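You operate a simulated robot arm through the tools that you are given. There is no shell and no other tool. Be economical: measure what you need, move in short steps, check, and stop when the job is done.

The job below is to be done with a simulated robot arm. You get a single attempt, and the scene is never put back.

JOB
Take the child lock off, spin the wet socks at 600 and wait till it ends.

It is judged by the outcome, as a careful person would: the job done as asked, and still so three seconds after it is handed in. It fails if anything else is knocked over, pushed out of place, dropped, spilled or broken.

ROBOT AND FRAMES
A 7-joint arm with a two-finger parallel gripper, fixed in place. Base frame: the origin is at the foot of the arm, x ahead of it, y to its left, z up. Readings come in m, rad, newtons and seconds.
It reaches about 0.792 m from its shoulder. Its first joint turns from -1.152 to 1.152 rad. Payload 2.4 kg.
The tool frame sits at the grasp point between the pads (the TCP): z along the fingers, y along the line on which they close. The tips reach 0.03 m beyond it. Largest opening 0.094 m; finger width 0.028, thickness 0.01; the body of the gripper, 0.05 by 0.096 m, starts 0.055 m behind the TCP.
Orientation is told as [roll, pitch, yaw] about the base's x, y, z axes, in that order, counted from this pose: with the fingers straight down and closing along the base's y, the tool's x points along the base's -x, its y along +y and its z along -z.

CONTROLS
- The arm moves only by the tool drive_tool. Its argument "plan" is a list of rows, each a list of 6 numbers: the shift along the tool's x, y, z in m, then the turn, a rotation vector about the tool's x, y, z in rad. In form: [[dx, dy, dz, ax, ay, az], ...]. A call has 1 to 8 rows; each row is the pose to reach, as a shift and turn from the pose commanded when the call began, along the tool's axes at that moment. "gripper" is the gripper command, from -1 (shut) to 1 (fully open), values between in proportion, set as the call begins (left out, the last holds). Each row takes 0.2 s and may step no farther than 0.05 m and 0.15 rad from the row before; otherwise, or with a gripper value out of range, the whole call is refused. A pose out of reach is approached as far as the arm can. The call stops where the force on the tool passes 40 N (or 10 N more than at its start, if that is more) or the arm is blocked; 0.2 s more then pass. The fingers move at their own pace (about 0.153 m/s each) and stop on an object; they squeeze with about 23 N. The grip force told is the motor's: it shows also when the fingers shut on nothing. Time passes only in rows, and 0.2 s behind the last, so rows that repeat a pose let the fingers close. It gives the time, the measured TCP pose, the force on the tool (base axes), the opening and the grip force at its end, in the units of the frame above (readings bear some noise), with the torque about the TCP (base axes, N m) and any sound that the robot's microphone picked up, and new pictures: "views" is both (left out), scene, wrist or none.
- Cameras (640 x 400 px; columns grow to the right, rows downward): "scene" is fixed at [0.0317, 0.4735, 1.4353]; the picture's right is [-0.80, -0.61, 0.00], its down [-0.40, 0.53, -0.75] and it looks along [0.45, -0.59, -0.66] (base axes); focal length 322 px, centre (320, 200). "wrist" rides on the gripper at [0.076, 0.014, -0.103] in the tool frame; the picture's right is [-0.18, 0.98, 0.00], its down [-0.75, -0.14, -0.64] and it looks along [-0.63, -0.12, 0.77] (tool axes); focal length 243 px, centre (320, 200).
- point_at(camera, pixels): for up to 12 pixels [column, row] of the newest picture of that camera ("zoom" is the newest enlarged one), the place [x, y, z] in the base frame of the surface seen there, good to about 0.003 m. It takes no simulated time.
- inspect(camera, box): a new picture of the part [left, top, right, bottom] of that camera's present view, enlarged. It takes no simulated time.
- close_job(): hands the job in; it is judged then, once.

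Go step by step. Measure first, check grasps and placings, and put right what went wrong. The budget is 80 turns and 200 pictures, counting those below and the enlarged ones. Unless the task says otherwise, let go and move clear before handing in, and close with one line.

The tools are called after "Request:" by a JSON object that holds its "method" and its "body". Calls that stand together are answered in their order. drive_tool: Moves the arm, as the interface text tells. Its arguments: {"type":"object","properties":{"plan":{"type":"array","items":{"type":"array","items":{"type":"number"}}},"gripper":{"type":"number"},"views":{"type":"string","enum":["both","scene","wrist","none"]}},"required":["plan"]} The other tools are called the same way: point_at (camera, pixels) gives the place of the surface under pixels of a picture; inspect (camera, box) takes an enlarged picture of a part of a camera's view; close_job () hands the job in.

At the start:

```text
clock: 0.0
position: [0.4602, 0.0744, 1.0226]
orientation: [0.001, 0.0, 0.0]
wrist_force: [-1.0, -0.1, -0.1]
moment: [-0.01, -0.02, -0.01]
width: 0.0938
finger_force: 0.1
```

scene: 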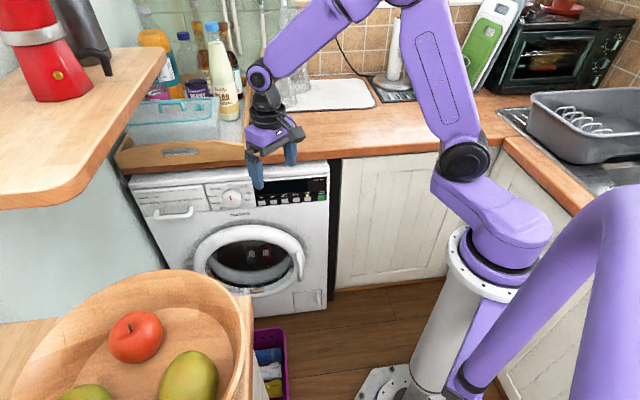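
wrist: 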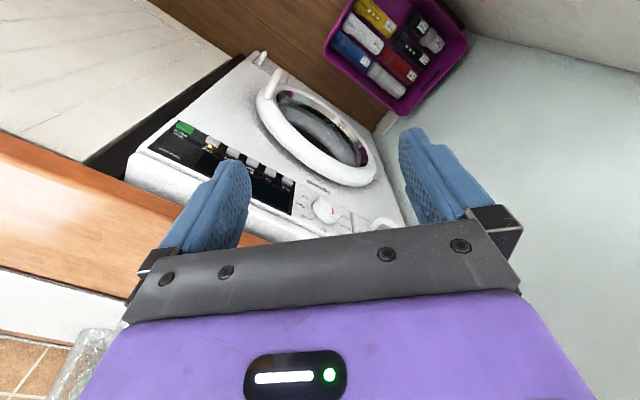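

The scene shows a washing machine with its panel at about (290,190) and a basket of socks at (268,360). I'll enlarge the panel and the basket.

Request:
{"method": "inspect", "body": {"camera": "scene", "box": [120, 160, 340, 300]}}

Request:
{"method": "inspect", "body": {"camera": "wrist", "box": [120, 40, 400, 240]}}

Request:
{"method": "inspect", "body": {"camera": "wrist", "box": [310, 0, 480, 120]}}

```text
2.86 times, centred on (230, 230) of scene
```

zoom: 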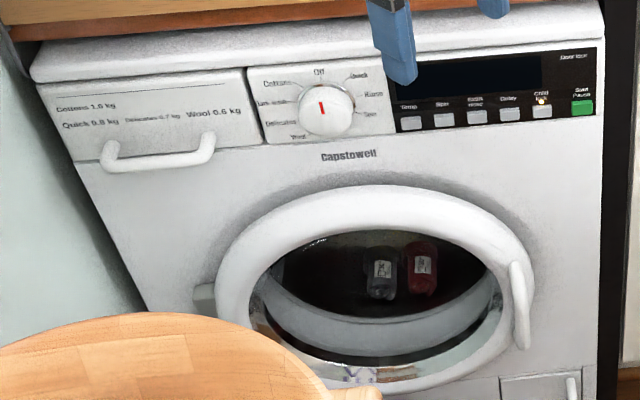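

```text
2.00 times, centred on (260, 140) of wrist
```

zoom: 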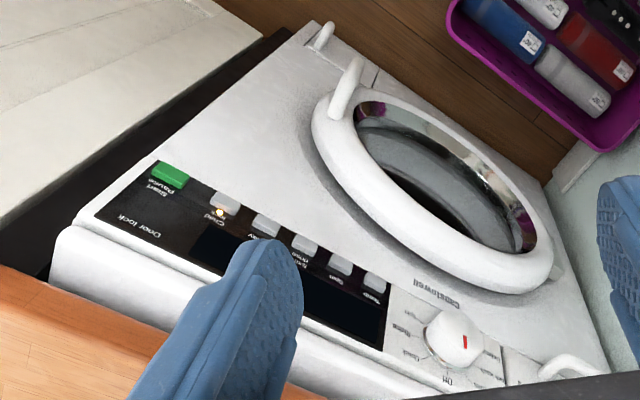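

```text
3.33 times, centred on (395, 60) of wrist
```

zoom: 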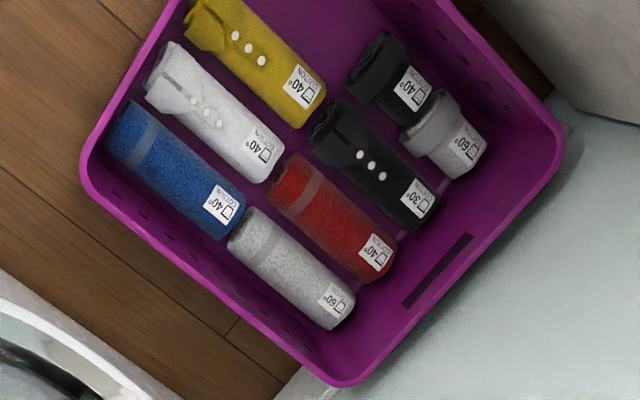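

The drum seems to hold a grey roll and a red roll already, and the child-lock lamp is on. I'll look closer at both and at the machine's geometry.

Request:
{"method": "inspect", "body": {"camera": "scene", "box": [205, 225, 305, 288]}}

Request:
{"method": "inspect", "body": {"camera": "scene", "box": [200, 170, 335, 220]}}

Request:
{"method": "point_at", "body": {"camera": "scene", "pixels": [[231, 198], [262, 202], [274, 201], [286, 199], [297, 198], [309, 198], [321, 196], [225, 230], [310, 230], [252, 258], [268, 256], [214, 194]]}}

```text
6.35 times, centred on (255, 256) of scene
```

zoom: 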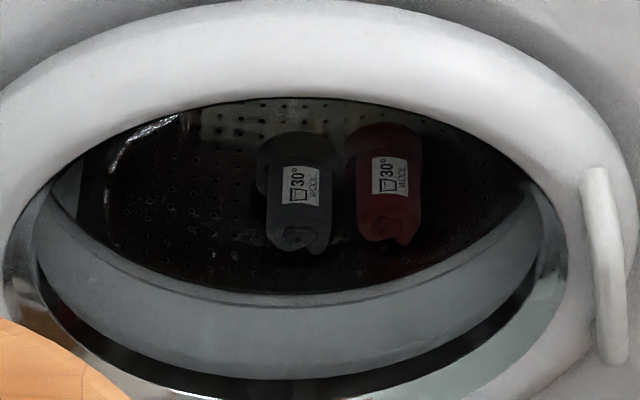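

```text
4.74 times, centred on (268, 195) of scene
```

zoom: 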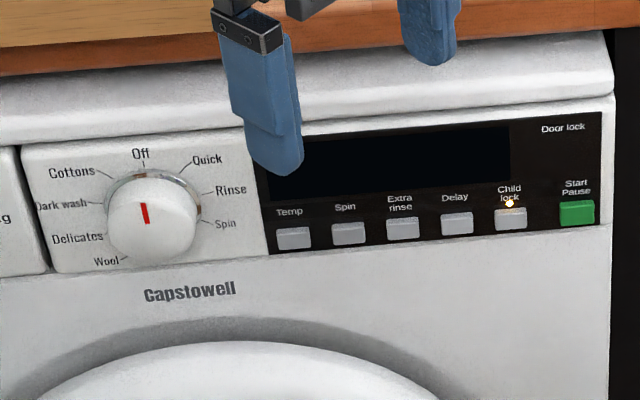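

```text
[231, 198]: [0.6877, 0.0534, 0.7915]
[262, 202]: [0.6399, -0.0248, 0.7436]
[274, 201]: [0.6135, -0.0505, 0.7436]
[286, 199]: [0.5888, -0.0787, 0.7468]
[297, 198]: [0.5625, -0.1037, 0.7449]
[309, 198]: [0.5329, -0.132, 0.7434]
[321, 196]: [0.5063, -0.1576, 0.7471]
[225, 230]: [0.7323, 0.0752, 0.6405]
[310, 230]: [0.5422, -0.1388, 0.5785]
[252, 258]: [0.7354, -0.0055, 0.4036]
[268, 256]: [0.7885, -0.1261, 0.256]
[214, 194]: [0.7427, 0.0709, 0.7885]
```

The drum holds a wet pair of wool socks (grey and red), the door looks shut, and the dial is at Off. I'll measure the panel tilt, dial and worktop edge, and check the door.

Request:
{"method": "point_at", "body": {"camera": "scene", "pixels": [[308, 199], [322, 198], [273.5, 202], [231.5, 199.5], [231.5, 194], [247, 187], [248, 204], [315, 187], [316, 205], [215, 190], [300, 175], [300, 160]]}}

Request:
{"method": "point_at", "body": {"camera": "wrist", "pixels": [[228, 148], [202, 128], [289, 180], [346, 210], [330, 210], [305, 178], [375, 165], [262, 100], [210, 90], [255, 130]]}}

```text
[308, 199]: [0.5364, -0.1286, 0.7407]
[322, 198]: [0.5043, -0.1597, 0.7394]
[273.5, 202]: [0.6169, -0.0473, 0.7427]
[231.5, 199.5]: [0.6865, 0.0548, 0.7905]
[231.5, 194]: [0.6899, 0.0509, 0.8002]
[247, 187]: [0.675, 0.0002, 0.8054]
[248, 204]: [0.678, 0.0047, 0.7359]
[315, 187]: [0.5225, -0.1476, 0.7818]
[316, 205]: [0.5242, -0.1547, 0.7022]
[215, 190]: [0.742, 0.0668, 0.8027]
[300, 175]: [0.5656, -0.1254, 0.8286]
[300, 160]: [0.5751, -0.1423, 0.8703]
```

```text
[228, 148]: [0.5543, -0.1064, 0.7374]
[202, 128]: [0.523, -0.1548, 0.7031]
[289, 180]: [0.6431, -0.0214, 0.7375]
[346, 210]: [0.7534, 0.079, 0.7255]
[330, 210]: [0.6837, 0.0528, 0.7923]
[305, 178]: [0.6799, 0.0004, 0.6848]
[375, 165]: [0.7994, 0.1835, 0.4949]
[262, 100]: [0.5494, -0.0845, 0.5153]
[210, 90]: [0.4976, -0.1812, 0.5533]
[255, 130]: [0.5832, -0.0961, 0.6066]
```

The panel is vertical, facing base direction (-0.707, 0.707), with the buttons at z≈0.741. I'll close the gripper and yaw 45° first, staying high.

Request:
{"method": "drive_tool", "body": {"plan": [[0, 0, 0, 0, 0, 0.14], [0, 0, 0, 0, 0, 0.28], [0, 0, 0, 0, 0, 0.42], [0, 0, 0, 0, 0, 0.56], [0, 0, 0, 0, 0, 0.7], [0, 0, 0, 0, 0, 0.785]], "gripper": -1, "views": "none"}}

```text
clock: 1.4
position: [0.4613, 0.075, 1.022]
orientation: [0.0, 0.0, -0.788]
wrist_force: [0.6, 0.2, 0.0]
moment: [0.0, 0.03, 0.02]
width: 0.0003
finger_force: 23.0
```

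Yaw is now -0.788 as wanted. Next I'll pitch the fingers toward the machine.

Request:
{"method": "drive_tool", "body": {"plan": [[0, 0, 0, 0, -0.15, 0], [0, 0, 0, 0, -0.3, 0], [0, 0, 0, 0, -0.45, 0], [0, 0, 0, 0, -0.6, 0], [0, 0, 0, 0, -0.75, 0], [0, 0, 0, 0, -0.9, 0], [0, 0, 0, 0, -1.05, 0], [0, 0, 0, 0, -1.2, 0]], "views": "both"}}

```text
clock: 3.2
position: [0.4604, 0.0756, 1.0212]
orientation: [0.001, -1.202, -0.787]
wrist_force: [0.4, -0.5, -0.5]
moment: [0.03, -0.03, 0.01]
width: 0.0
finger_force: 23.0
```

scene: 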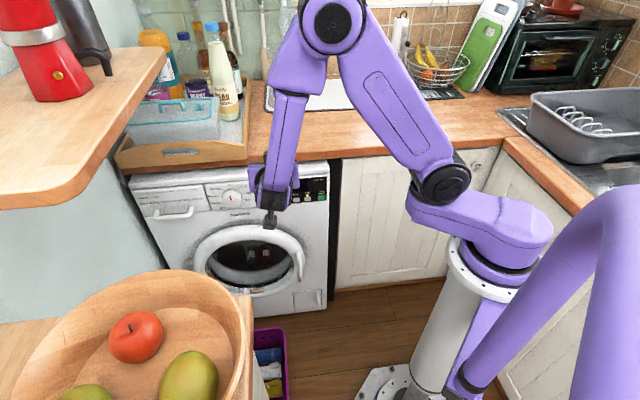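
wrist: 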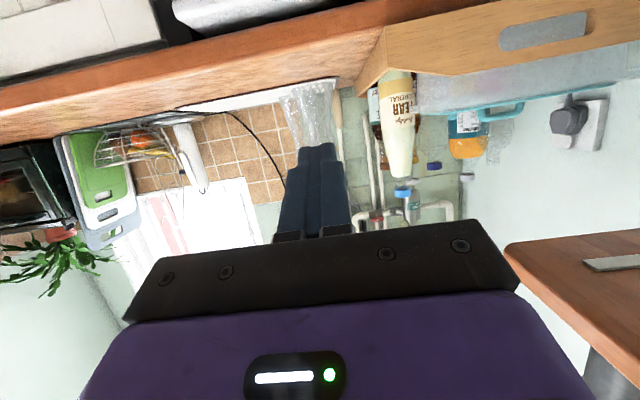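

The arm folds fine. I'll finish the pitch to horizontal.

Request:
{"method": "drive_tool", "body": {"plan": [[0, 0, 0, 0, -0.13, 0], [0, 0, 0, 0, -0.26, 0], [0, 0, 0, 0, -0.369, 0]], "views": "none"}}

```text
clock: 4.0
position: [0.4601, 0.0741, 1.0219]
orientation: [2.293, -1.571, -3.077]
wrist_force: [-1.4, 0.2, 0.9]
moment: [-0.01, -0.02, 0.02]
width: 0.0
finger_force: 22.9
```

Horizontal now (the reading is at gimbal lock, but roll+yaw is consistent). I'll descend to button height, sliding over in front of the child-lock button.

Request:
{"method": "drive_tool", "body": {"plan": [[0.045, -0.015, 0, 0, 0, 0], [0.09, -0.03, 0, 0, 0, 0], [0.135, -0.045, 0, 0, 0, 0], [0.18, -0.06, 0.02, 0, 0, 0], [0.22, -0.075, 0.04, 0, 0, 0], [0.25, -0.09, 0.065, 0, 0, 0], [0.28, -0.0906, 0.09, 0, 0, 0], [0.28, -0.0906, 0.108, 0, 0, 0]], "views": "both"}}

```text
refused: row 4 steps farther than a row can; nothing moved
```

Request:
{"method": "drive_tool", "body": {"plan": [[0.045, -0.015, 0, 0, 0, 0], [0.09, -0.03, 0, 0, 0, 0], [0.135, -0.045, 0, 0, 0, 0], [0.175, -0.06, 0.02, 0, 0, 0], [0.212, -0.075, 0.04, 0, 0, 0], [0.247, -0.09, 0.065, 0, 0, 0], [0.28, -0.0906, 0.09, 0, 0, 0], [0.28, -0.0906, 0.108, 0, 0, 0]], "views": "both"}}

```text
clock: 5.8
position: [0.4716, -0.0651, 0.7417]
orientation: [0.047, -1.57, -0.829]
wrist_force: [-0.8, 0.8, 1.1]
moment: [0.03, 0.01, -0.02]
width: 0.0
finger_force: 22.7
out of reach, approached as far as the arm can: row 5, 6
```

scene: 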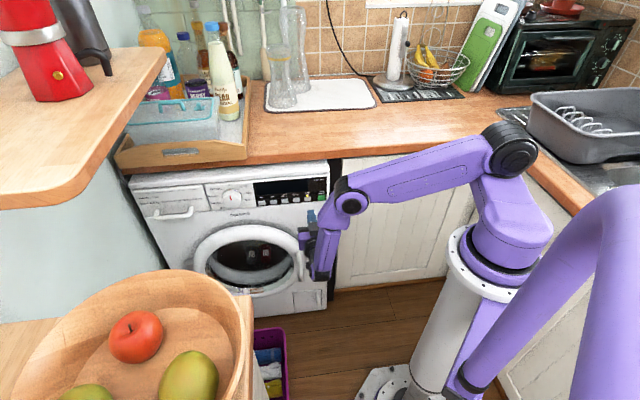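
wrist: 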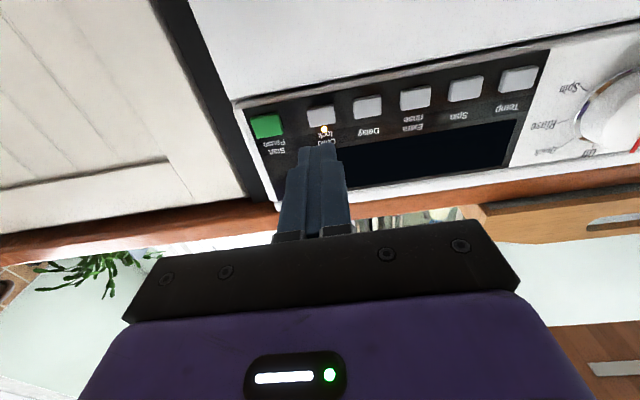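

I'm in front of the panel with a good (upside-down) view of it; the child-lock button is at (321,117). I'll measure the buttons from here.

Request:
{"method": "point_at", "body": {"camera": "wrist", "pixels": [[321, 117], [466, 89], [267, 125], [318, 155], [415, 98]]}}

```text
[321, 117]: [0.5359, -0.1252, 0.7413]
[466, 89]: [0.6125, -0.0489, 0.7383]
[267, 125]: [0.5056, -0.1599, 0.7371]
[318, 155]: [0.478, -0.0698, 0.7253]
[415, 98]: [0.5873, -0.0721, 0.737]
```

The button and finger line up within 3 mm, with a 58 mm gap. I'll advance to near contact, then creep in and hold for over 3 s.

Request:
{"method": "drive_tool", "body": {"plan": [[0.001, 0.002, 0.04, 0, 0, 0], [0.001, 0.002, 0.054, 0, 0, 0], [0.001, 0.002, 0.058, 0, 0, 0], [0.001, 0.002, 0.06, 0, 0, 0], [0.001, 0.002, 0.061, 0, 0, 0], [0.001, 0.002, 0.061, 0, 0, 0], [0.001, 0.002, 0.061, 0, 0, 0]], "views": "wrist"}}

```text
clock: 7.4
position: [0.5169, -0.1065, 0.7398]
orientation: [-0.027, -1.57, -0.76]
wrist_force: [-1.5, 1.2, 0.1]
moment: [-0.02, 0.02, 0.02]
width: 0.0001
finger_force: 23.4
heard: click
```

wrist: 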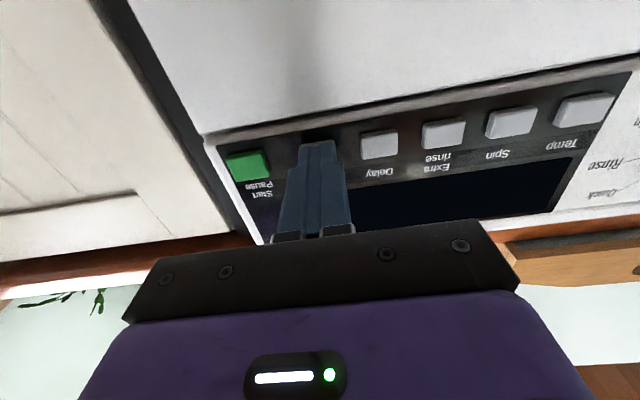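

A click was heard, so the button is pressed in. I'll keep holding for more than 3 s.

Request:
{"method": "drive_tool", "body": {"plan": [[0, 0, 0.0005, 0, 0, 0], [0, 0, 0.0005, 0, 0, 0], [0, 0, 0.0005, 0, 0, 0], [0, 0, 0.0005, 0, 0, 0], [0, 0, 0.0005, 0, 0, 0], [0, 0, 0.0005, 0, 0, 0], [0, 0, 0.0005, 0, 0, 0], [0, 0, 0.0005, 0, 0, 0]], "views": "none"}}

Request:
{"method": "drive_tool", "body": {"plan": [[0, 0, 0, 0, 0, 0], [0, 0, 0, 0, 0, 0], [0, 0, 0, 0, 0, 0], [0, 0, 0, 0, 0, 0], [0, 0, 0, 0, 0, 0], [0, 0, 0, 0, 0, 0], [0, 0, 0, 0, 0, 0], [0, 0, 0, 0, 0, 0]], "views": "wrist"}}

```text
clock: 9.2
position: [0.5175, -0.1066, 0.7402]
orientation: [-0.028, -1.569, -0.756]
wrist_force: [-0.9, 1.1, -0.4]
moment: [-0.01, -0.02, 0.04]
width: 0.0
finger_force: 22.9
```

```text
clock: 11.0
position: [0.5172, -0.107, 0.7404]
orientation: [-0.053, -1.568, -0.731]
wrist_force: [-1.6, 1.3, 1.3]
moment: [0.01, -0.02, -0.03]
width: 0.0
finger_force: 22.2
```

wrist: 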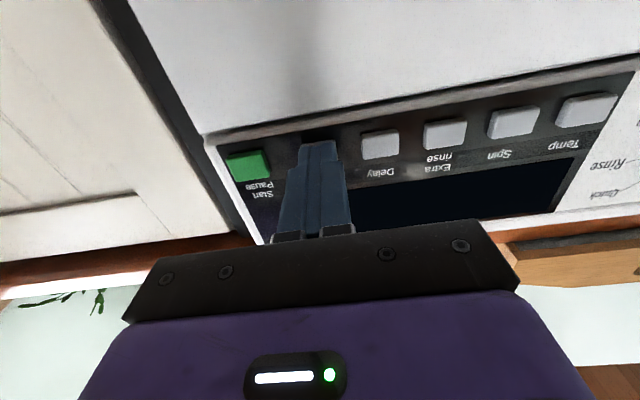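

Held more than 3.6 s. I'll back off and check the lamp.

Request:
{"method": "drive_tool", "body": {"plan": [[0, 0, -0.03, 0, 0, 0], [0, 0, -0.06, 0, 0, 0]], "views": "wrist"}}

```text
clock: 11.6
position: [0.4747, -0.0672, 0.7408]
orientation: [-0.149, -1.568, -0.637]
wrist_force: [-0.1, 0.1, 1.0]
moment: [0.01, 0.02, 0.03]
width: 0.0
finger_force: 22.8
```

wrist: 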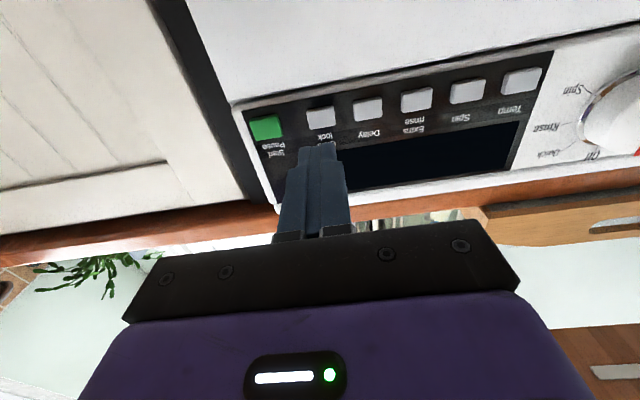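

The child-lock lamp is out. Now I'll retreat and slide along to the front of the dial, opening the gripper.

Request:
{"method": "drive_tool", "body": {"plan": [[0, 0, -0.04, 0, 0, 0], [-0.01, 0.045, -0.04, 0, 0, 0], [-0.02, 0.09, -0.04, 0, 0, 0], [-0.03, 0.135, -0.04, 0, 0, 0], [-0.04, 0.18, -0.04, 0, 0, 0], [-0.05, 0.21, -0.04, 0, 0, 0], [-0.05, 0.237, -0.04, 0, 0, 0]], "gripper": 1, "views": "both"}}

```text
clock: 13.2
position: [0.6171, 0.1297, 0.7927]
orientation: [-0.408, -1.569, -0.378]
wrist_force: [0.2, 0.2, -0.2]
moment: [0.03, 0.05, 0.0]
width: 0.0939
finger_force: 0.1
```

scene: 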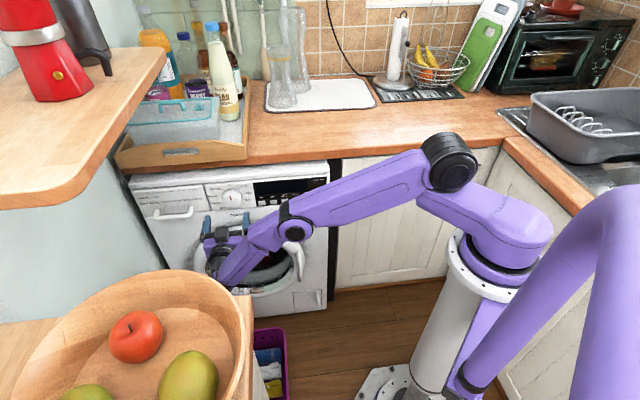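
wrist: 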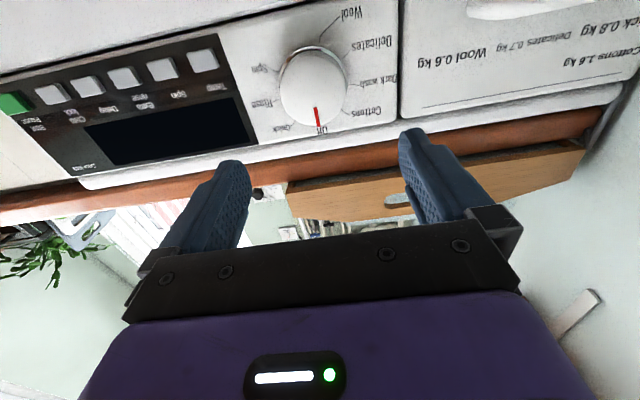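

I have a clear view of the dial around (313,87). I'll enlarge it and measure its faces and edges.

Request:
{"method": "point_at", "body": {"camera": "wrist", "pixels": [[313, 85], [284, 85], [342, 85], [312, 56], [316, 118], [322, 132], [260, 69], [263, 104], [352, 14], [289, 127], [378, 112], [357, 43]]}}

Request:
{"method": "inspect", "body": {"camera": "wrist", "box": [230, 5, 406, 145]}}

```text
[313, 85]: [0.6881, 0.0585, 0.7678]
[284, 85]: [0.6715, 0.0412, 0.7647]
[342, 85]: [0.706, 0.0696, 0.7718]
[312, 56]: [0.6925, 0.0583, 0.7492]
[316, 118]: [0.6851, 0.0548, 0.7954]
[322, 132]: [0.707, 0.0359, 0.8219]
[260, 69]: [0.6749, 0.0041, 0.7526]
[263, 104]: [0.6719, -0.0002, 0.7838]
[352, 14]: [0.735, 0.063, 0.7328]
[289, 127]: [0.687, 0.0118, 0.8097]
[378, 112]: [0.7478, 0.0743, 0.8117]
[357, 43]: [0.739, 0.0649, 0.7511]
```

```text
2.86 times, centred on (318, 75) of wrist
```

zoom: 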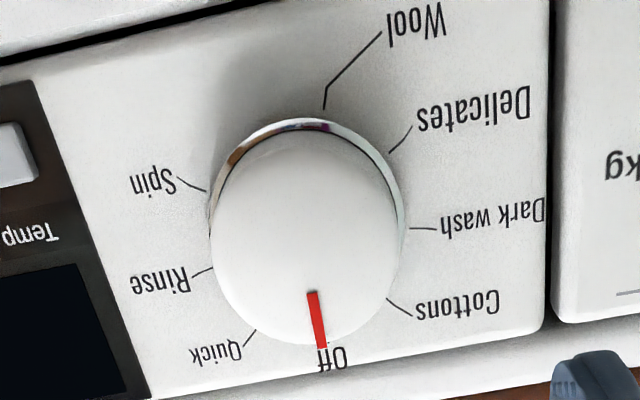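

Tick marks are clear. I'll measure their inner ends to get the dial centre and the angle from Off to Spin.

Request:
{"method": "point_at", "body": {"camera": "zoom", "pixels": [[190, 184], [200, 271], [248, 338], [330, 362], [400, 306], [424, 230], [396, 147], [325, 100], [307, 237], [320, 340], [314, 296], [305, 130]]}}

```text
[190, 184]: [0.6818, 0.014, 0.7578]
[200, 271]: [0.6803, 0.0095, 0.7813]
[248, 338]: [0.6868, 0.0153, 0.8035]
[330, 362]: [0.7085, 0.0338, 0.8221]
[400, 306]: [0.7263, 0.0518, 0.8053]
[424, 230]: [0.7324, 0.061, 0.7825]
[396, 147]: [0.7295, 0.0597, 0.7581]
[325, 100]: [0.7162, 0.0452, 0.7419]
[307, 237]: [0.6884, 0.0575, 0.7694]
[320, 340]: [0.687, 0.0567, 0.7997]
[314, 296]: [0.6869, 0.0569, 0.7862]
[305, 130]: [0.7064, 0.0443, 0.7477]
```

The ticks fit a 40° spacing about centre t=0.525, z=0.776, so Spin is 120° clockwise from Off. I'll centre on the dial and pre-rotate the gripper by -60°, so that a single +120° turn does it.

Request:
{"method": "drive_tool", "body": {"plan": [[0.017, -0.003, 0, 0, 0, -0.15], [0.017, -0.003, 0, 0, 0, -0.3], [0.017, -0.003, 0, 0, 0, -0.45], [0.017, -0.003, 0, 0, 0, -0.6], [0.017, -0.003, 0, 0, 0, -0.75], [0.017, -0.003, 0, 0, 0, -0.9], [0.017, -0.003, 0, 0, 0, -1.047]], "views": "both"}}

```text
clock: 14.8
position: [0.6119, 0.1284, 0.7739]
orientation: [-1.569, -0.52, 0.785]
wrist_force: [0.4, -0.1, 0.4]
moment: [0.01, 0.0, -0.01]
width: 0.0938
finger_force: 0.0
```

scene: 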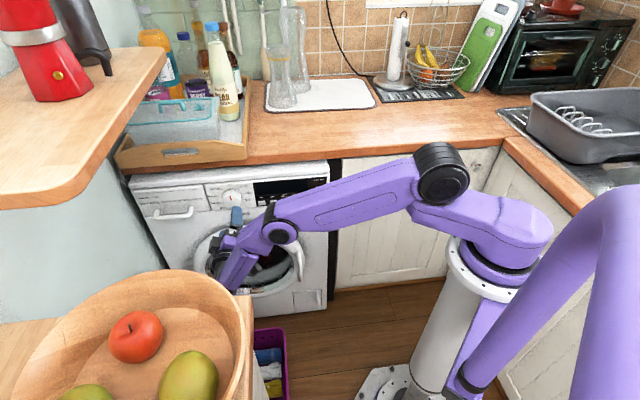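
wrist: 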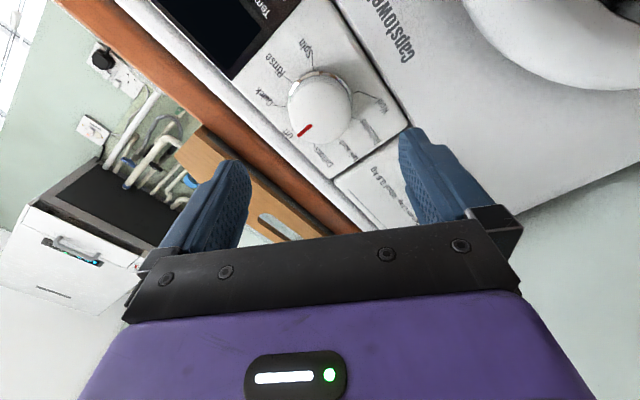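

The pre-rotation is centred. I'll advance 0.09 to straddle the knob.

Request:
{"method": "drive_tool", "body": {"plan": [[0, 0, 0.04, 0, 0, 0], [0, 0, 0.07, 0, 0, 0], [0, 0, 0.09, 0, 0, 0]], "views": "wrist"}}

```text
clock: 15.6
position: [0.675, 0.0678, 0.7748]
orientation: [-1.568, -0.524, 0.788]
wrist_force: [-1.1, 0.3, -0.3]
moment: [-0.01, -0.01, 0.03]
width: 0.0937
finger_force: 0.0
```

wrist: 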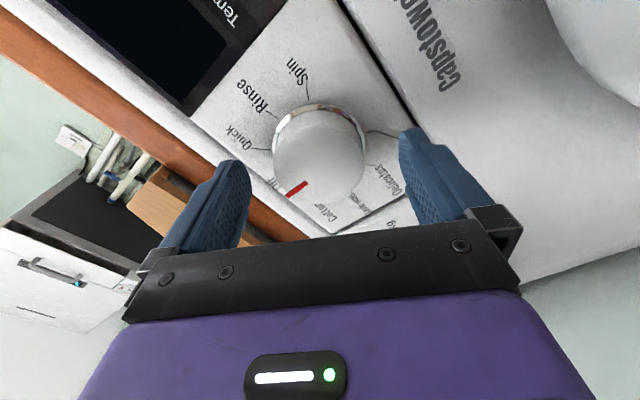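

The knob lies between the fingers. I'll close on it.

Request:
{"method": "drive_tool", "body": {"plan": [[0, 0, 0, 0, 0, 0], [0, 0, 0, 0, 0, 0], [0, 0, 0, 0, 0, 0]], "gripper": -1, "views": "wrist"}}

```text
clock: 16.4
position: [0.675, 0.0655, 0.7742]
orientation: [-1.572, -0.523, 0.785]
wrist_force: [-3.2, -0.5, 4.6]
moment: [-0.51, -0.51, -0.06]
width: 0.0552
finger_force: 44.1
```

wrist: 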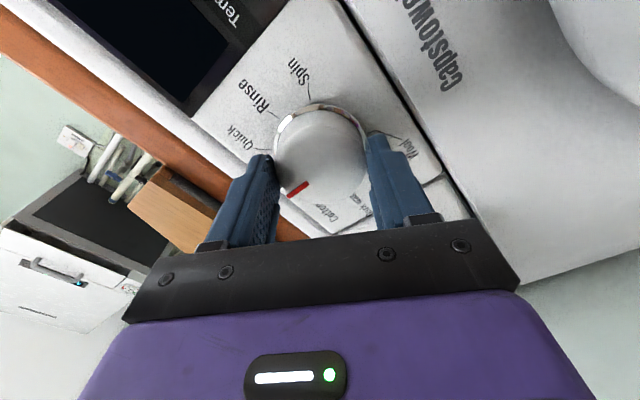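

Gripped at 0.055 m with only a small side load. I'll turn it clockwise in steps.

Request:
{"method": "drive_tool", "body": {"plan": [[0, 0, 0, 0, 0, 0.13], [0, 0, 0, 0, 0, 0.26], [0, 0, 0, 0, 0, 0.39], [0, 0, 0, 0, 0, 0.52], [0, 0, 0, 0, 0, 0.65], [0, 0, 0, 0, 0, 0.78], [0, 0, 0, 0, 0, 0.91], [0, 0, 0, 0, 0, 1.047]], "views": "wrist"}}

```text
clock: 18.2
position: [0.6759, 0.0657, 0.7737]
orientation: [0.683, -1.567, -1.463]
wrist_force: [0.2, 9.9, -0.7]
moment: [-0.65, -0.62, 0.07]
width: 0.0552
finger_force: 44.3
```

wrist: 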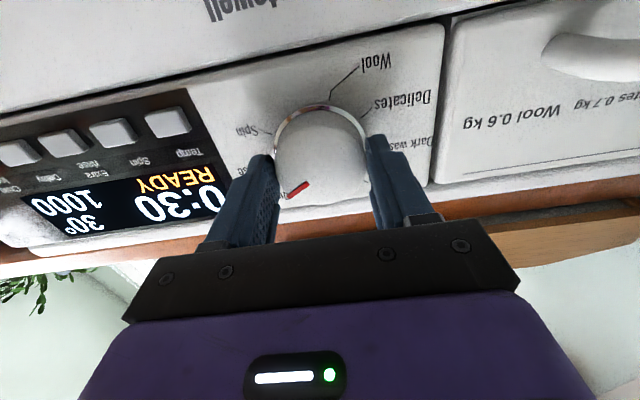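

The dial turns with the gripper and the display is live (0:30 READY, 1000, 30°). I'll turn on the remaining 60°.

Request:
{"method": "drive_tool", "body": {"plan": [[0, 0, 0, 0, 0, 0.13], [0, 0, 0, 0, 0, 0.26], [0, 0, 0, 0, 0, 0.39], [0, 0, 0, 0, 0, 0.52], [0, 0, 0, 0, 0, 0.65], [0, 0, 0, 0, 0, 0.78], [0, 0, 0, 0, 0, 0.91], [0, 0, 0, 0, 0, 1.047]], "views": "wrist"}}

```text
clock: 19.4
position: [0.6762, 0.0661, 0.7759]
orientation: [1.549, -0.989, -2.326]
wrist_force: [4.8, -0.9, -1.3]
moment: [0.43, 0.44, 0.66]
width: 0.0548
finger_force: 44.9
out of reach, approached as far as the arm can: row 5
stopped in row 5: the force on the tool passed its limit at 51 N (the readings are from after the stop); the commanded pose is now the measured one
```

wrist: 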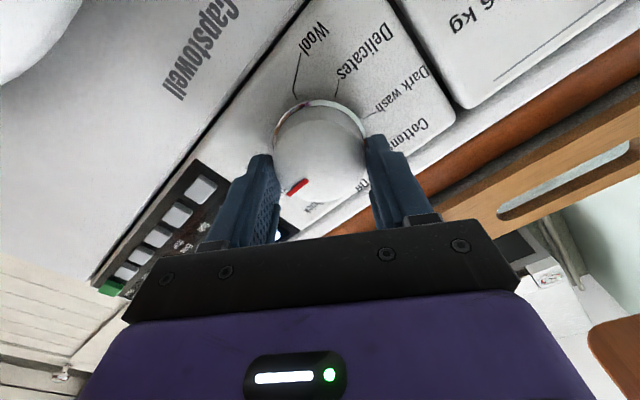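

The wrist reached its limit after about 35° more. I'll release, back off and turn back to regrip.

Request:
{"method": "drive_tool", "body": {"plan": [[0, 0, 0, 0, 0, 0], [0, 0, 0, 0, 0, 0], [0, 0, -0.03, 0, 0, 0], [0, 0, -0.07, 0, 0, 0]], "gripper": 1, "views": "none"}}

Request:
{"method": "drive_tool", "body": {"plan": [[0, 0, 0, 0, 0, -0.14], [0, 0, 0, 0, 0, -0.28], [0, 0, 0, 0, 0, -0.42], [0, 0, 0, 0, 0, -0.56]], "views": "wrist"}}

```text
clock: 20.4
position: [0.6266, 0.1128, 0.778]
orientation: [1.549, -0.989, -2.333]
wrist_force: [0.3, 0.5, -0.4]
moment: [-0.05, 0.0, 0.0]
width: 0.0937
finger_force: 0.0
```

```text
clock: 21.4
position: [0.6251, 0.1156, 0.7773]
orientation: [1.053, -1.547, -1.831]
wrist_force: [1.4, -0.2, 0.3]
moment: [-0.01, -0.03, -0.02]
width: 0.0939
finger_force: 0.1
```

wrist: 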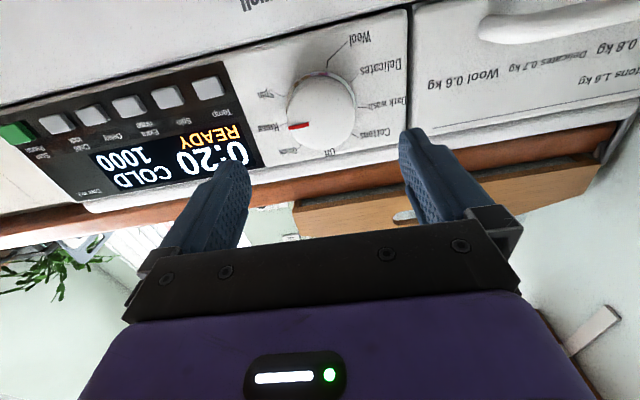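

The pointer is on Rinse (0:20), one 40° step short. I'll turn back a bit further and regrip.

Request:
{"method": "drive_tool", "body": {"plan": [[0, 0, 0, 0, 0, -0.14], [0, 0, 0, 0, 0, -0.28], [0, 0, 0, 0, 0, -0.42], [0, 0, 0.04, 0, 0, -0.42], [0, 0, 0.07, 0, 0, -0.42]], "views": "wrist"}}

```text
clock: 22.6
position: [0.6756, 0.0667, 0.7772]
orientation: [-1.543, -1.17, 0.768]
wrist_force: [0.2, 0.4, -0.4]
moment: [-0.01, 0.0, 0.01]
width: 0.0939
finger_force: 0.1
```

wrist: 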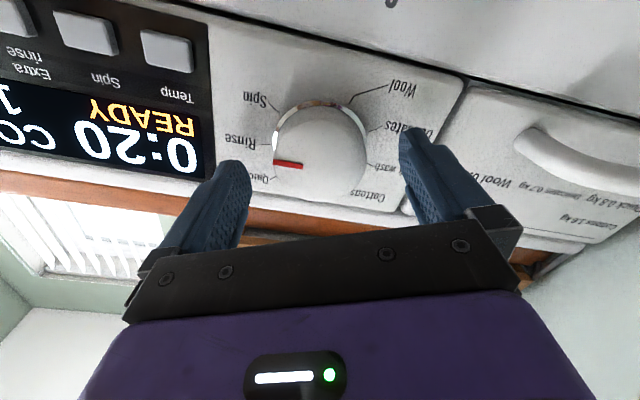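

The knob sits between the fingers again; I'll grip it.

Request:
{"method": "drive_tool", "body": {"plan": [[0, 0, 0, 0, 0, 0], [0, 0, 0, 0, 0, 0], [0, 0, 0, 0, 0, 0]], "gripper": -1, "views": "none"}}

Request:
{"method": "drive_tool", "body": {"plan": [[0, 0, 0, 0, 0, 0.12], [0, 0, 0, 0, 0, 0.24], [0, 0, 0, 0, 0, 0.36], [0, 0, 0, 0, 0, 0.48], [0, 0, 0, 0, 0, 0.6], [0, 0, 0, 0, 0, 0.7]], "views": "wrist"}}

```text
clock: 23.4
position: [0.6773, 0.0658, 0.7758]
orientation: [-1.541, -1.172, 0.766]
wrist_force: [9.7, -0.3, -4.5]
moment: [-0.22, -0.24, 0.11]
width: 0.0555
finger_force: 45.0
```

```text
clock: 24.8
position: [0.6756, 0.0661, 0.7777]
orientation: [1.536, -1.265, -2.314]
wrist_force: [6.7, 1.9, 0.0]
moment: [-0.39, 0.22, -0.18]
width: 0.0548
finger_force: 45.3
```

wrist: 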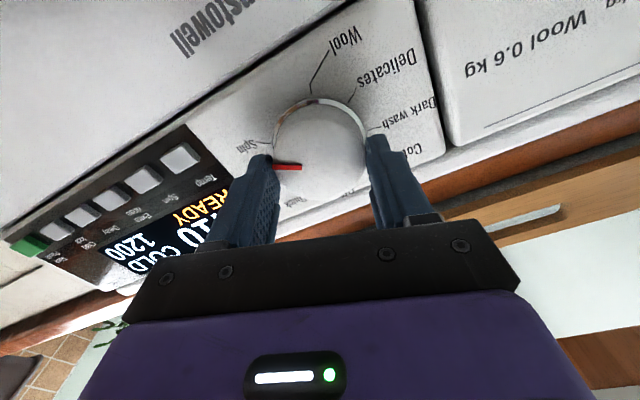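

The pointer is at Spin and the display shows 0:10, COLD, 1200. I'll release, back off and level the wrist.

Request:
{"method": "drive_tool", "body": {"plan": [[0, 0, 0, 0, 0, 0], [0, 0, 0, 0, 0, 0], [0, 0, -0.04, 0, 0, 0], [0, 0, -0.085, 0, 0, 0], [0, 0, -0.085, 0, 0, -0.15], [0, 0, -0.085, 0, 0, -0.3]], "gripper": 1, "views": "wrist"}}

```text
clock: 26.2
position: [0.6142, 0.1254, 0.7775]
orientation: [-0.046, -1.561, -0.729]
wrist_force: [0.7, -0.6, 0.2]
moment: [-0.01, 0.0, 0.0]
width: 0.0938
finger_force: 0.1
```

wrist: 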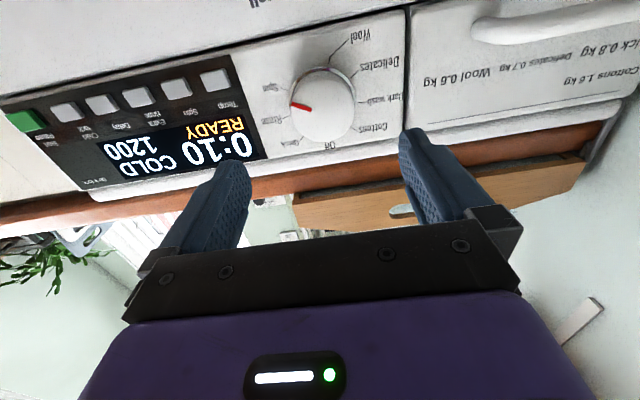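

I'll zoom in to be sure the pointer rests at Spin.

Request:
{"method": "inspect", "body": {"camera": "wrist", "box": [80, 20, 400, 200]}}

Request:
{"method": "point_at", "body": {"camera": "wrist", "pixels": [[174, 86], [30, 120], [292, 104], [308, 109]]}}

```text
2.00 times, centred on (240, 110) of wrist
```

zoom: 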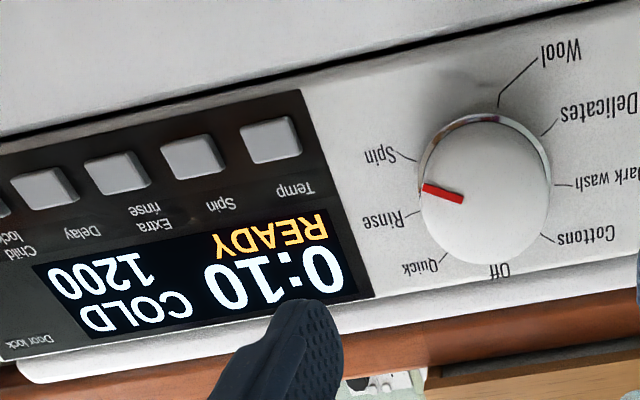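

```text
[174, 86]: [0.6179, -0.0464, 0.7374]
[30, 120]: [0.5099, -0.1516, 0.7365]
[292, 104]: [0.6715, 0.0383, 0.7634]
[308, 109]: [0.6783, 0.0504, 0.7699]
```

The pointer is at 119°, on Spin. Next I'll close the gripper and go to the Spin button to step 1200 down to 600.

Request:
{"method": "drive_tool", "body": {"plan": [[0.012, -0.04, 0, 0, 0, 0], [0.024, -0.08, 0, 0, 0, 0], [0.038, -0.122, 0, 0, 0, 0], [0.038, -0.122, 0.035, 0, 0, 0], [0.038, -0.122, 0.07, 0, 0, 0]], "gripper": -1, "views": "wrist"}}

```text
clock: 27.4
position: [0.5794, -0.0107, 0.7393]
orientation: [0.138, -1.561, -0.915]
wrist_force: [0.2, -0.4, 0.0]
moment: [0.02, -0.02, 0.01]
width: 0.0
finger_force: 22.5
```

wrist: 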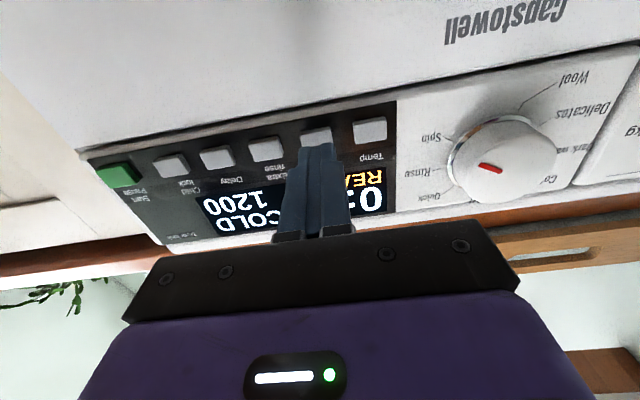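

Aligned with the Spin button, 21 mm away. I'll press once and retract.

Request:
{"method": "drive_tool", "body": {"plan": [[0, 0, 0.016, 0, 0, 0], [0, 0, 0.021, 0, 0, 0], [0, 0, 0.0245, 0, 0, 0], [0, 0, 0.0245, 0, 0, 0], [0, 0, 0.01, 0, 0, 0]], "views": "wrist"}}

```text
clock: 28.6
position: [0.5857, -0.0175, 0.7391]
orientation: [0.206, -1.558, -0.985]
wrist_force: [0.3, -1.2, -0.6]
moment: [0.02, 0.0, 0.03]
width: 0.0
finger_force: 22.7
heard: click
```

wrist: 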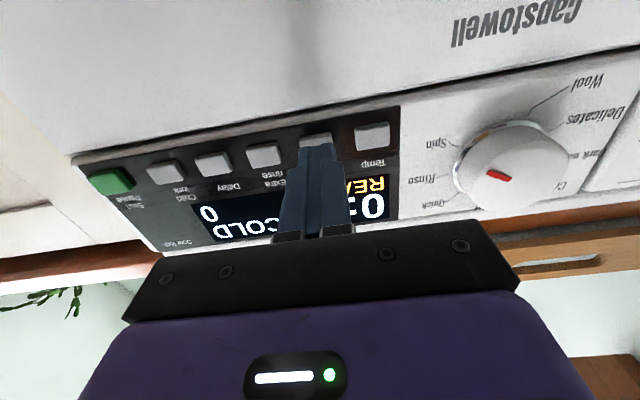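

The speed wrapped to 0, so it will count up. I'll press again (stroke 14.5 mm from here).

Request:
{"method": "drive_tool", "body": {"plan": [[0, 0, 0.011, 0, 0, 0], [0, 0, 0.0145, 0, 0, 0], [0, 0, 0.0145, 0, 0, 0], [0, 0, 0, 0, 0, 0]], "views": "wrist"}}

```text
clock: 29.6
position: [0.5866, -0.0175, 0.7385]
orientation: [0.224, -1.558, -1.001]
wrist_force: [-0.4, -0.5, -0.2]
moment: [0.0, -0.02, 0.0]
width: 0.0001
finger_force: 22.9
heard: click
```

wrist: 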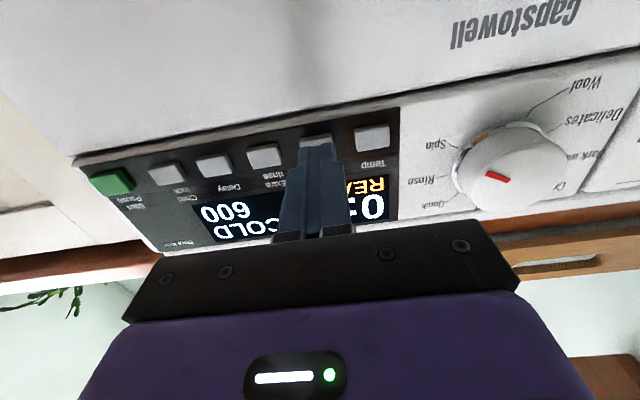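

It shows 600. I'll back off and move to the green Start button.

Request:
{"method": "drive_tool", "body": {"plan": [[0, 0, -0.03, 0, 0, 0], [0, -0.045, -0.03, 0, 0, 0], [0, -0.09, -0.03, 0, 0, 0], [0, -0.13, -0.03, 0, 0, 0], [0, -0.157, -0.03, 0, 0, 0], [0, -0.157, -0.005, 0, 0, 0]], "views": "both"}}

```text
clock: 31.0
position: [0.4939, -0.1153, 0.728]
orientation: [0.023, -1.56, -0.802]
wrist_force: [-0.7, 0.6, 0.4]
moment: [-0.02, 0.0, 0.02]
width: 0.0
finger_force: 22.6
out of reach, approached as far as the arm can: row 4, 5, 6
```

scene: 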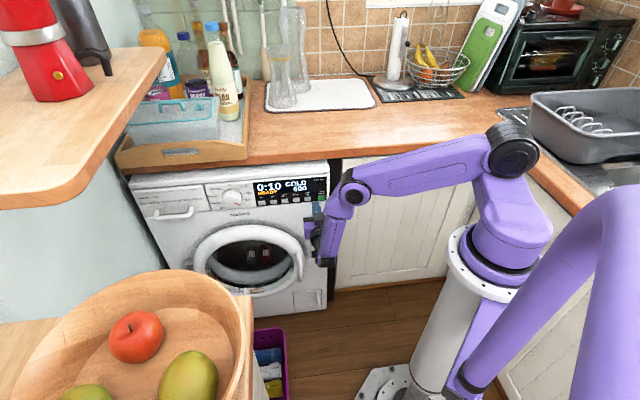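
wrist: 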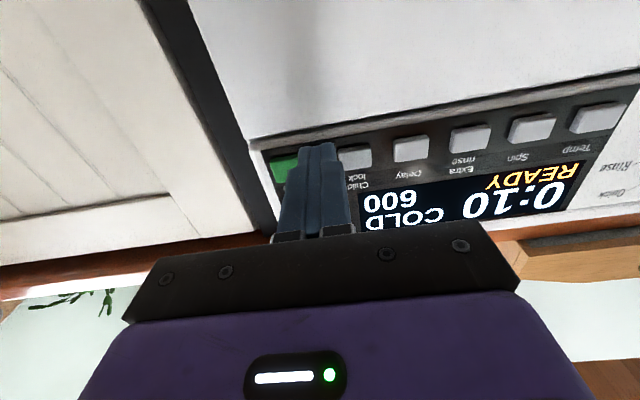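

The arm is at its inner fold limit here: the TCP is 20 mm short of Start and 10 mm low. Yawing the tool slightly about the vertical will move the wrist outward, so I'll do that in place.

Request:
{"method": "drive_tool", "body": {"plan": [[0, 0.001, 0, 0.1, 0, 0], [0, 0.001, 0, 0.2, 0, 0], [0, 0.001, 0, 0.2, 0, 0]], "views": "wrist"}}

```text
clock: 31.8
position: [0.4937, -0.1139, 0.7277]
orientation: [0.002, -1.559, -0.981]
wrist_force: [0.3, 0.0, 0.4]
moment: [-0.04, -0.01, 0.02]
width: 0.0002
finger_force: 23.2
```

wrist: 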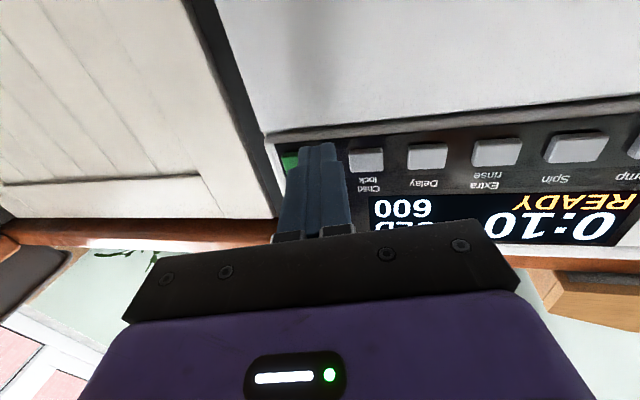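

Rotation succeeded. Now I'll shift 22 mm toward Start and 11 mm up.

Request:
{"method": "drive_tool", "body": {"plan": [[-0.006, -0.011, -0.003, 0, 0, 0], [-0.011, -0.022, -0.003, 0, 0, 0], [-0.011, -0.022, -0.003, 0, 0, 0]], "views": "wrist"}}

```text
clock: 32.6
position: [0.4744, -0.1248, 0.7387]
orientation: [-0.033, -1.562, -0.943]
wrist_force: [-0.2, -0.2, -0.8]
moment: [0.03, -0.04, 0.0]
width: 0.0002
finger_force: 22.9
```

wrist: 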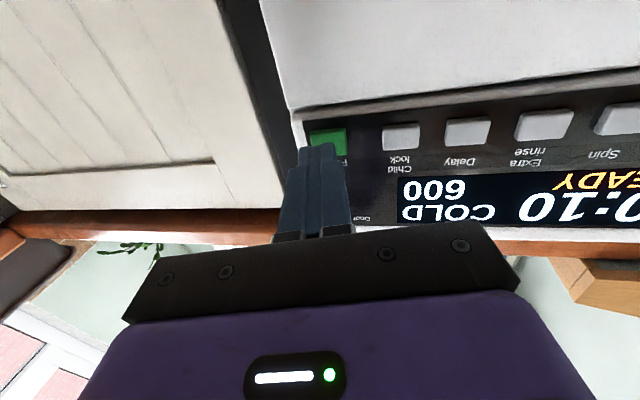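

The finger now sits over the green button (328,142), slightly to its left. I'll press straight into the panel with a 3 mm rightward correction.

Request:
{"method": "drive_tool", "body": {"plan": [[0, 0.0055, 0.012, 0, 0, 0], [0, 0.0064, 0.0165, 0, 0, 0], [0, 0.0068, 0.0185, 0, 0, 0], [0, 0.0068, 0.0185, 0, 0, 0], [0, 0.0045, 0.006, 0, 0, 0]], "views": "both"}}

```text
clock: 33.8
position: [0.4809, -0.1278, 0.7385]
orientation: [0.014, -1.561, -0.993]
wrist_force: [0.5, -0.3, -0.3]
moment: [0.0, 0.03, 0.0]
width: 0.0
finger_force: 22.4
heard: click
```

scene: 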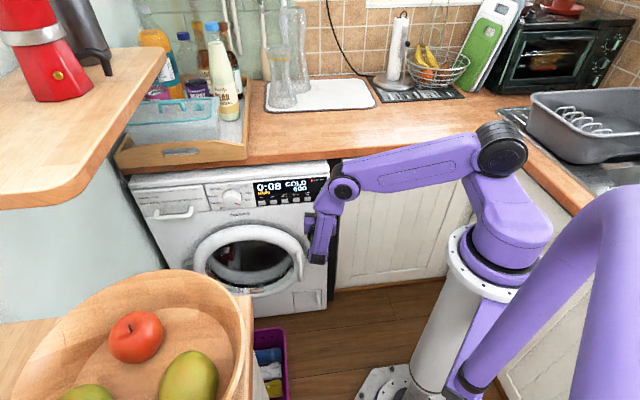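
wrist: 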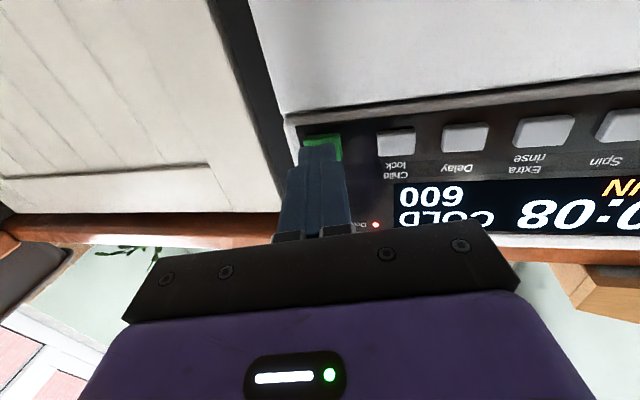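

It's running (0:08, door-lock lamp on). I'll back clear of the panel and wait.

Request:
{"method": "drive_tool", "body": {"plan": [[0, 0.01, -0.015, 0, 0, 0], [0, 0.05, -0.02, 0, 0, 0], [0, 0.09, -0.03, 0, 0, 0], [0, 0.12, -0.05, 0, 0, 0], [0, 0.12, -0.05, 0, 0, 0], [0, 0.12, -0.05, 0, 0, 0], [0, 0.12, -0.05, 0, 0, 0], [0, 0.12, -0.05, 0, 0, 0]], "views": "both"}}

```text
clock: 35.6
position: [0.5537, -0.0178, 0.7387]
orientation: [-0.029, -1.558, -0.949]
wrist_force: [-0.9, 0.0, 0.7]
moment: [-0.01, 0.0, 0.0]
width: 0.0002
finger_force: 22.8
```

scene: 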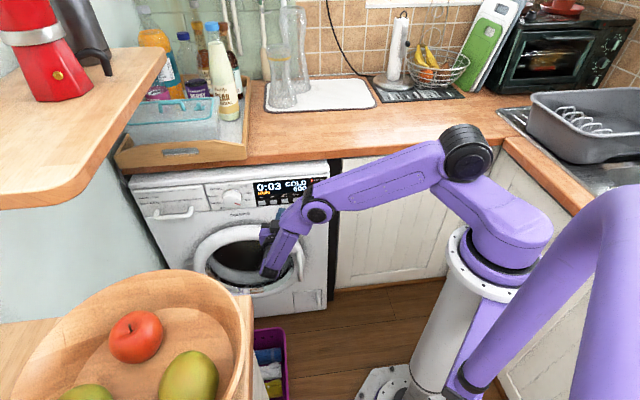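
wrist: 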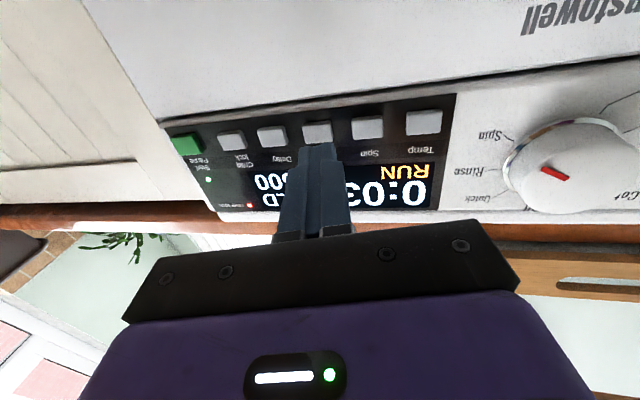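

It's counting down, with 0:03 RUN on the display. I'll wait on.

Request:
{"method": "drive_tool", "body": {"plan": [[0, 0, 0, 0, 0, 0], [0, 0, 0, 0, 0, 0], [0, 0, 0, 0, 0, 0], [0, 0, 0, 0, 0, 0], [0, 0, 0, 0, 0, 0], [0, 0, 0, 0, 0, 0], [0, 0, 0, 0, 0, 0], [0, 0, 0, 0, 0, 0]], "views": "wrist"}}

```text
clock: 37.4
position: [0.5541, -0.0163, 0.7377]
orientation: [-0.024, -1.558, -0.955]
wrist_force: [-0.2, 0.5, 0.8]
moment: [-0.03, 0.02, 0.0]
width: 0.0001
finger_force: 22.7
```

wrist: 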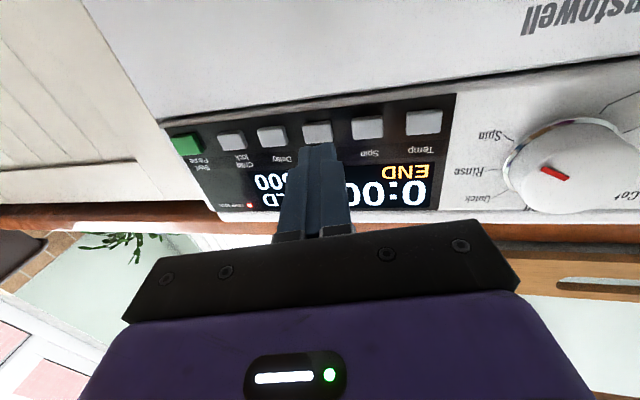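

The display shows 0:00 END, with the door-lock lamp still lit. I'll move a little clear and wait for it to go out.

Request:
{"method": "drive_tool", "body": {"plan": [[0, 0.02, -0.02, 0, 0, 0], [0, 0.04, -0.03, 0, 0, 0], [0, 0.04, -0.03, 0, 0, 0], [0, 0.04, -0.03, 0, 0, 0], [0, 0.04, -0.03, 0, 0, 0], [0, 0.04, -0.03, 0, 0, 0], [0, 0.04, -0.03, 0, 0, 0], [0, 0.04, -0.03, 0, 0, 0]], "views": "both"}}

```text
clock: 39.2
position: [0.5702, 0.0289, 0.7375]
orientation: [-0.022, -1.559, -0.954]
wrist_force: [1.4, 0.8, -0.9]
moment: [0.01, 0.01, 0.02]
width: 0.0
finger_force: 23.0
```

scene: 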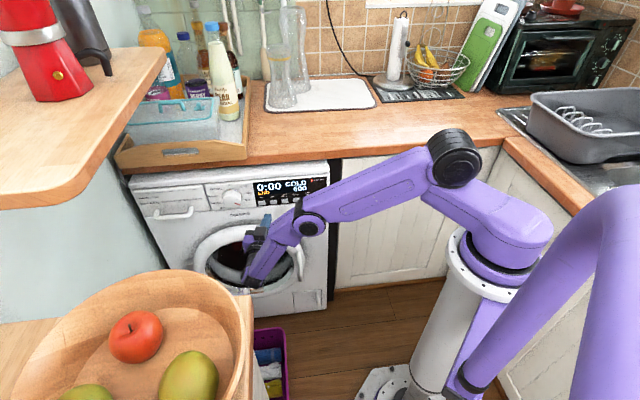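
wrist: 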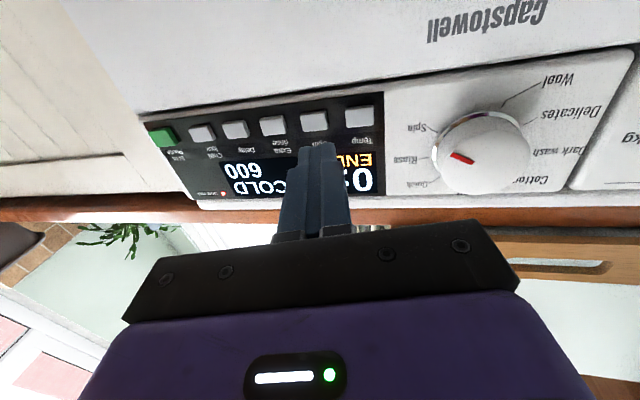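

The display still reads END at 600. I'll wait a little longer and then check the lamp.

Request:
{"method": "drive_tool", "body": {"plan": [[0, 0, 0, 0, 0, 0], [0, 0, 0, 0, 0, 0], [0, 0, 0, 0, 0, 0], [0, 0, 0, 0, 0, 0], [0, 0, 0, 0, 0, 0], [0, 0, 0, 0, 0, 0], [0, 0, 0, 0, 0, 0], [0, 0, 0, 0, 0, 0]], "views": "none"}}

Request:
{"method": "inspect", "body": {"camera": "wrist", "box": [140, 90, 400, 220]}}

Request:
{"method": "inspect", "body": {"camera": "scene", "box": [190, 165, 340, 300]}}

```text
clock: 41.0
position: [0.5692, 0.0289, 0.7388]
orientation: [-0.021, -1.558, -0.956]
wrist_force: [1.1, 0.0, -0.8]
moment: [0.01, 0.0, 0.01]
width: 0.0
finger_force: 22.7
```

```text
2.46 times, centred on (270, 155) of wrist
```

zoom: 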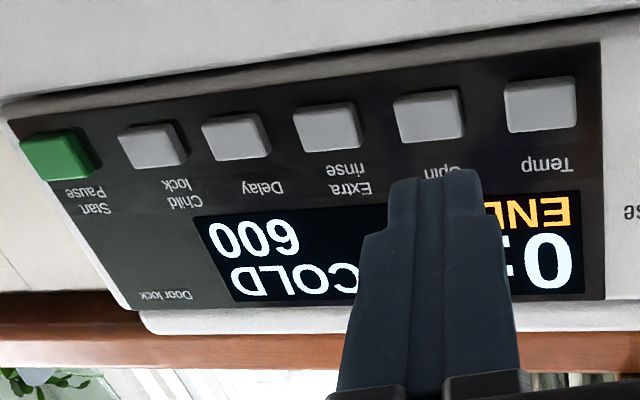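

```text
2.96 times, centred on (265, 232) of scene
```

zoom: 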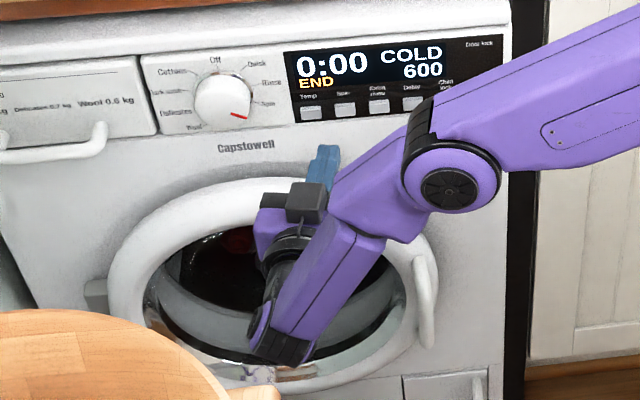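

The spin has ended (0:00 END at 600), the child-lock and door-lock lamps are off, and the arm is clear, so I'm handing in.

Request:
{"method": "close_job", "body": {}}

```text
The job is handed in.
```

The child lock is off, the wet socks were spun at 600, and the cycle ran to its end: the display reads 0:00 END and the door lock has released.
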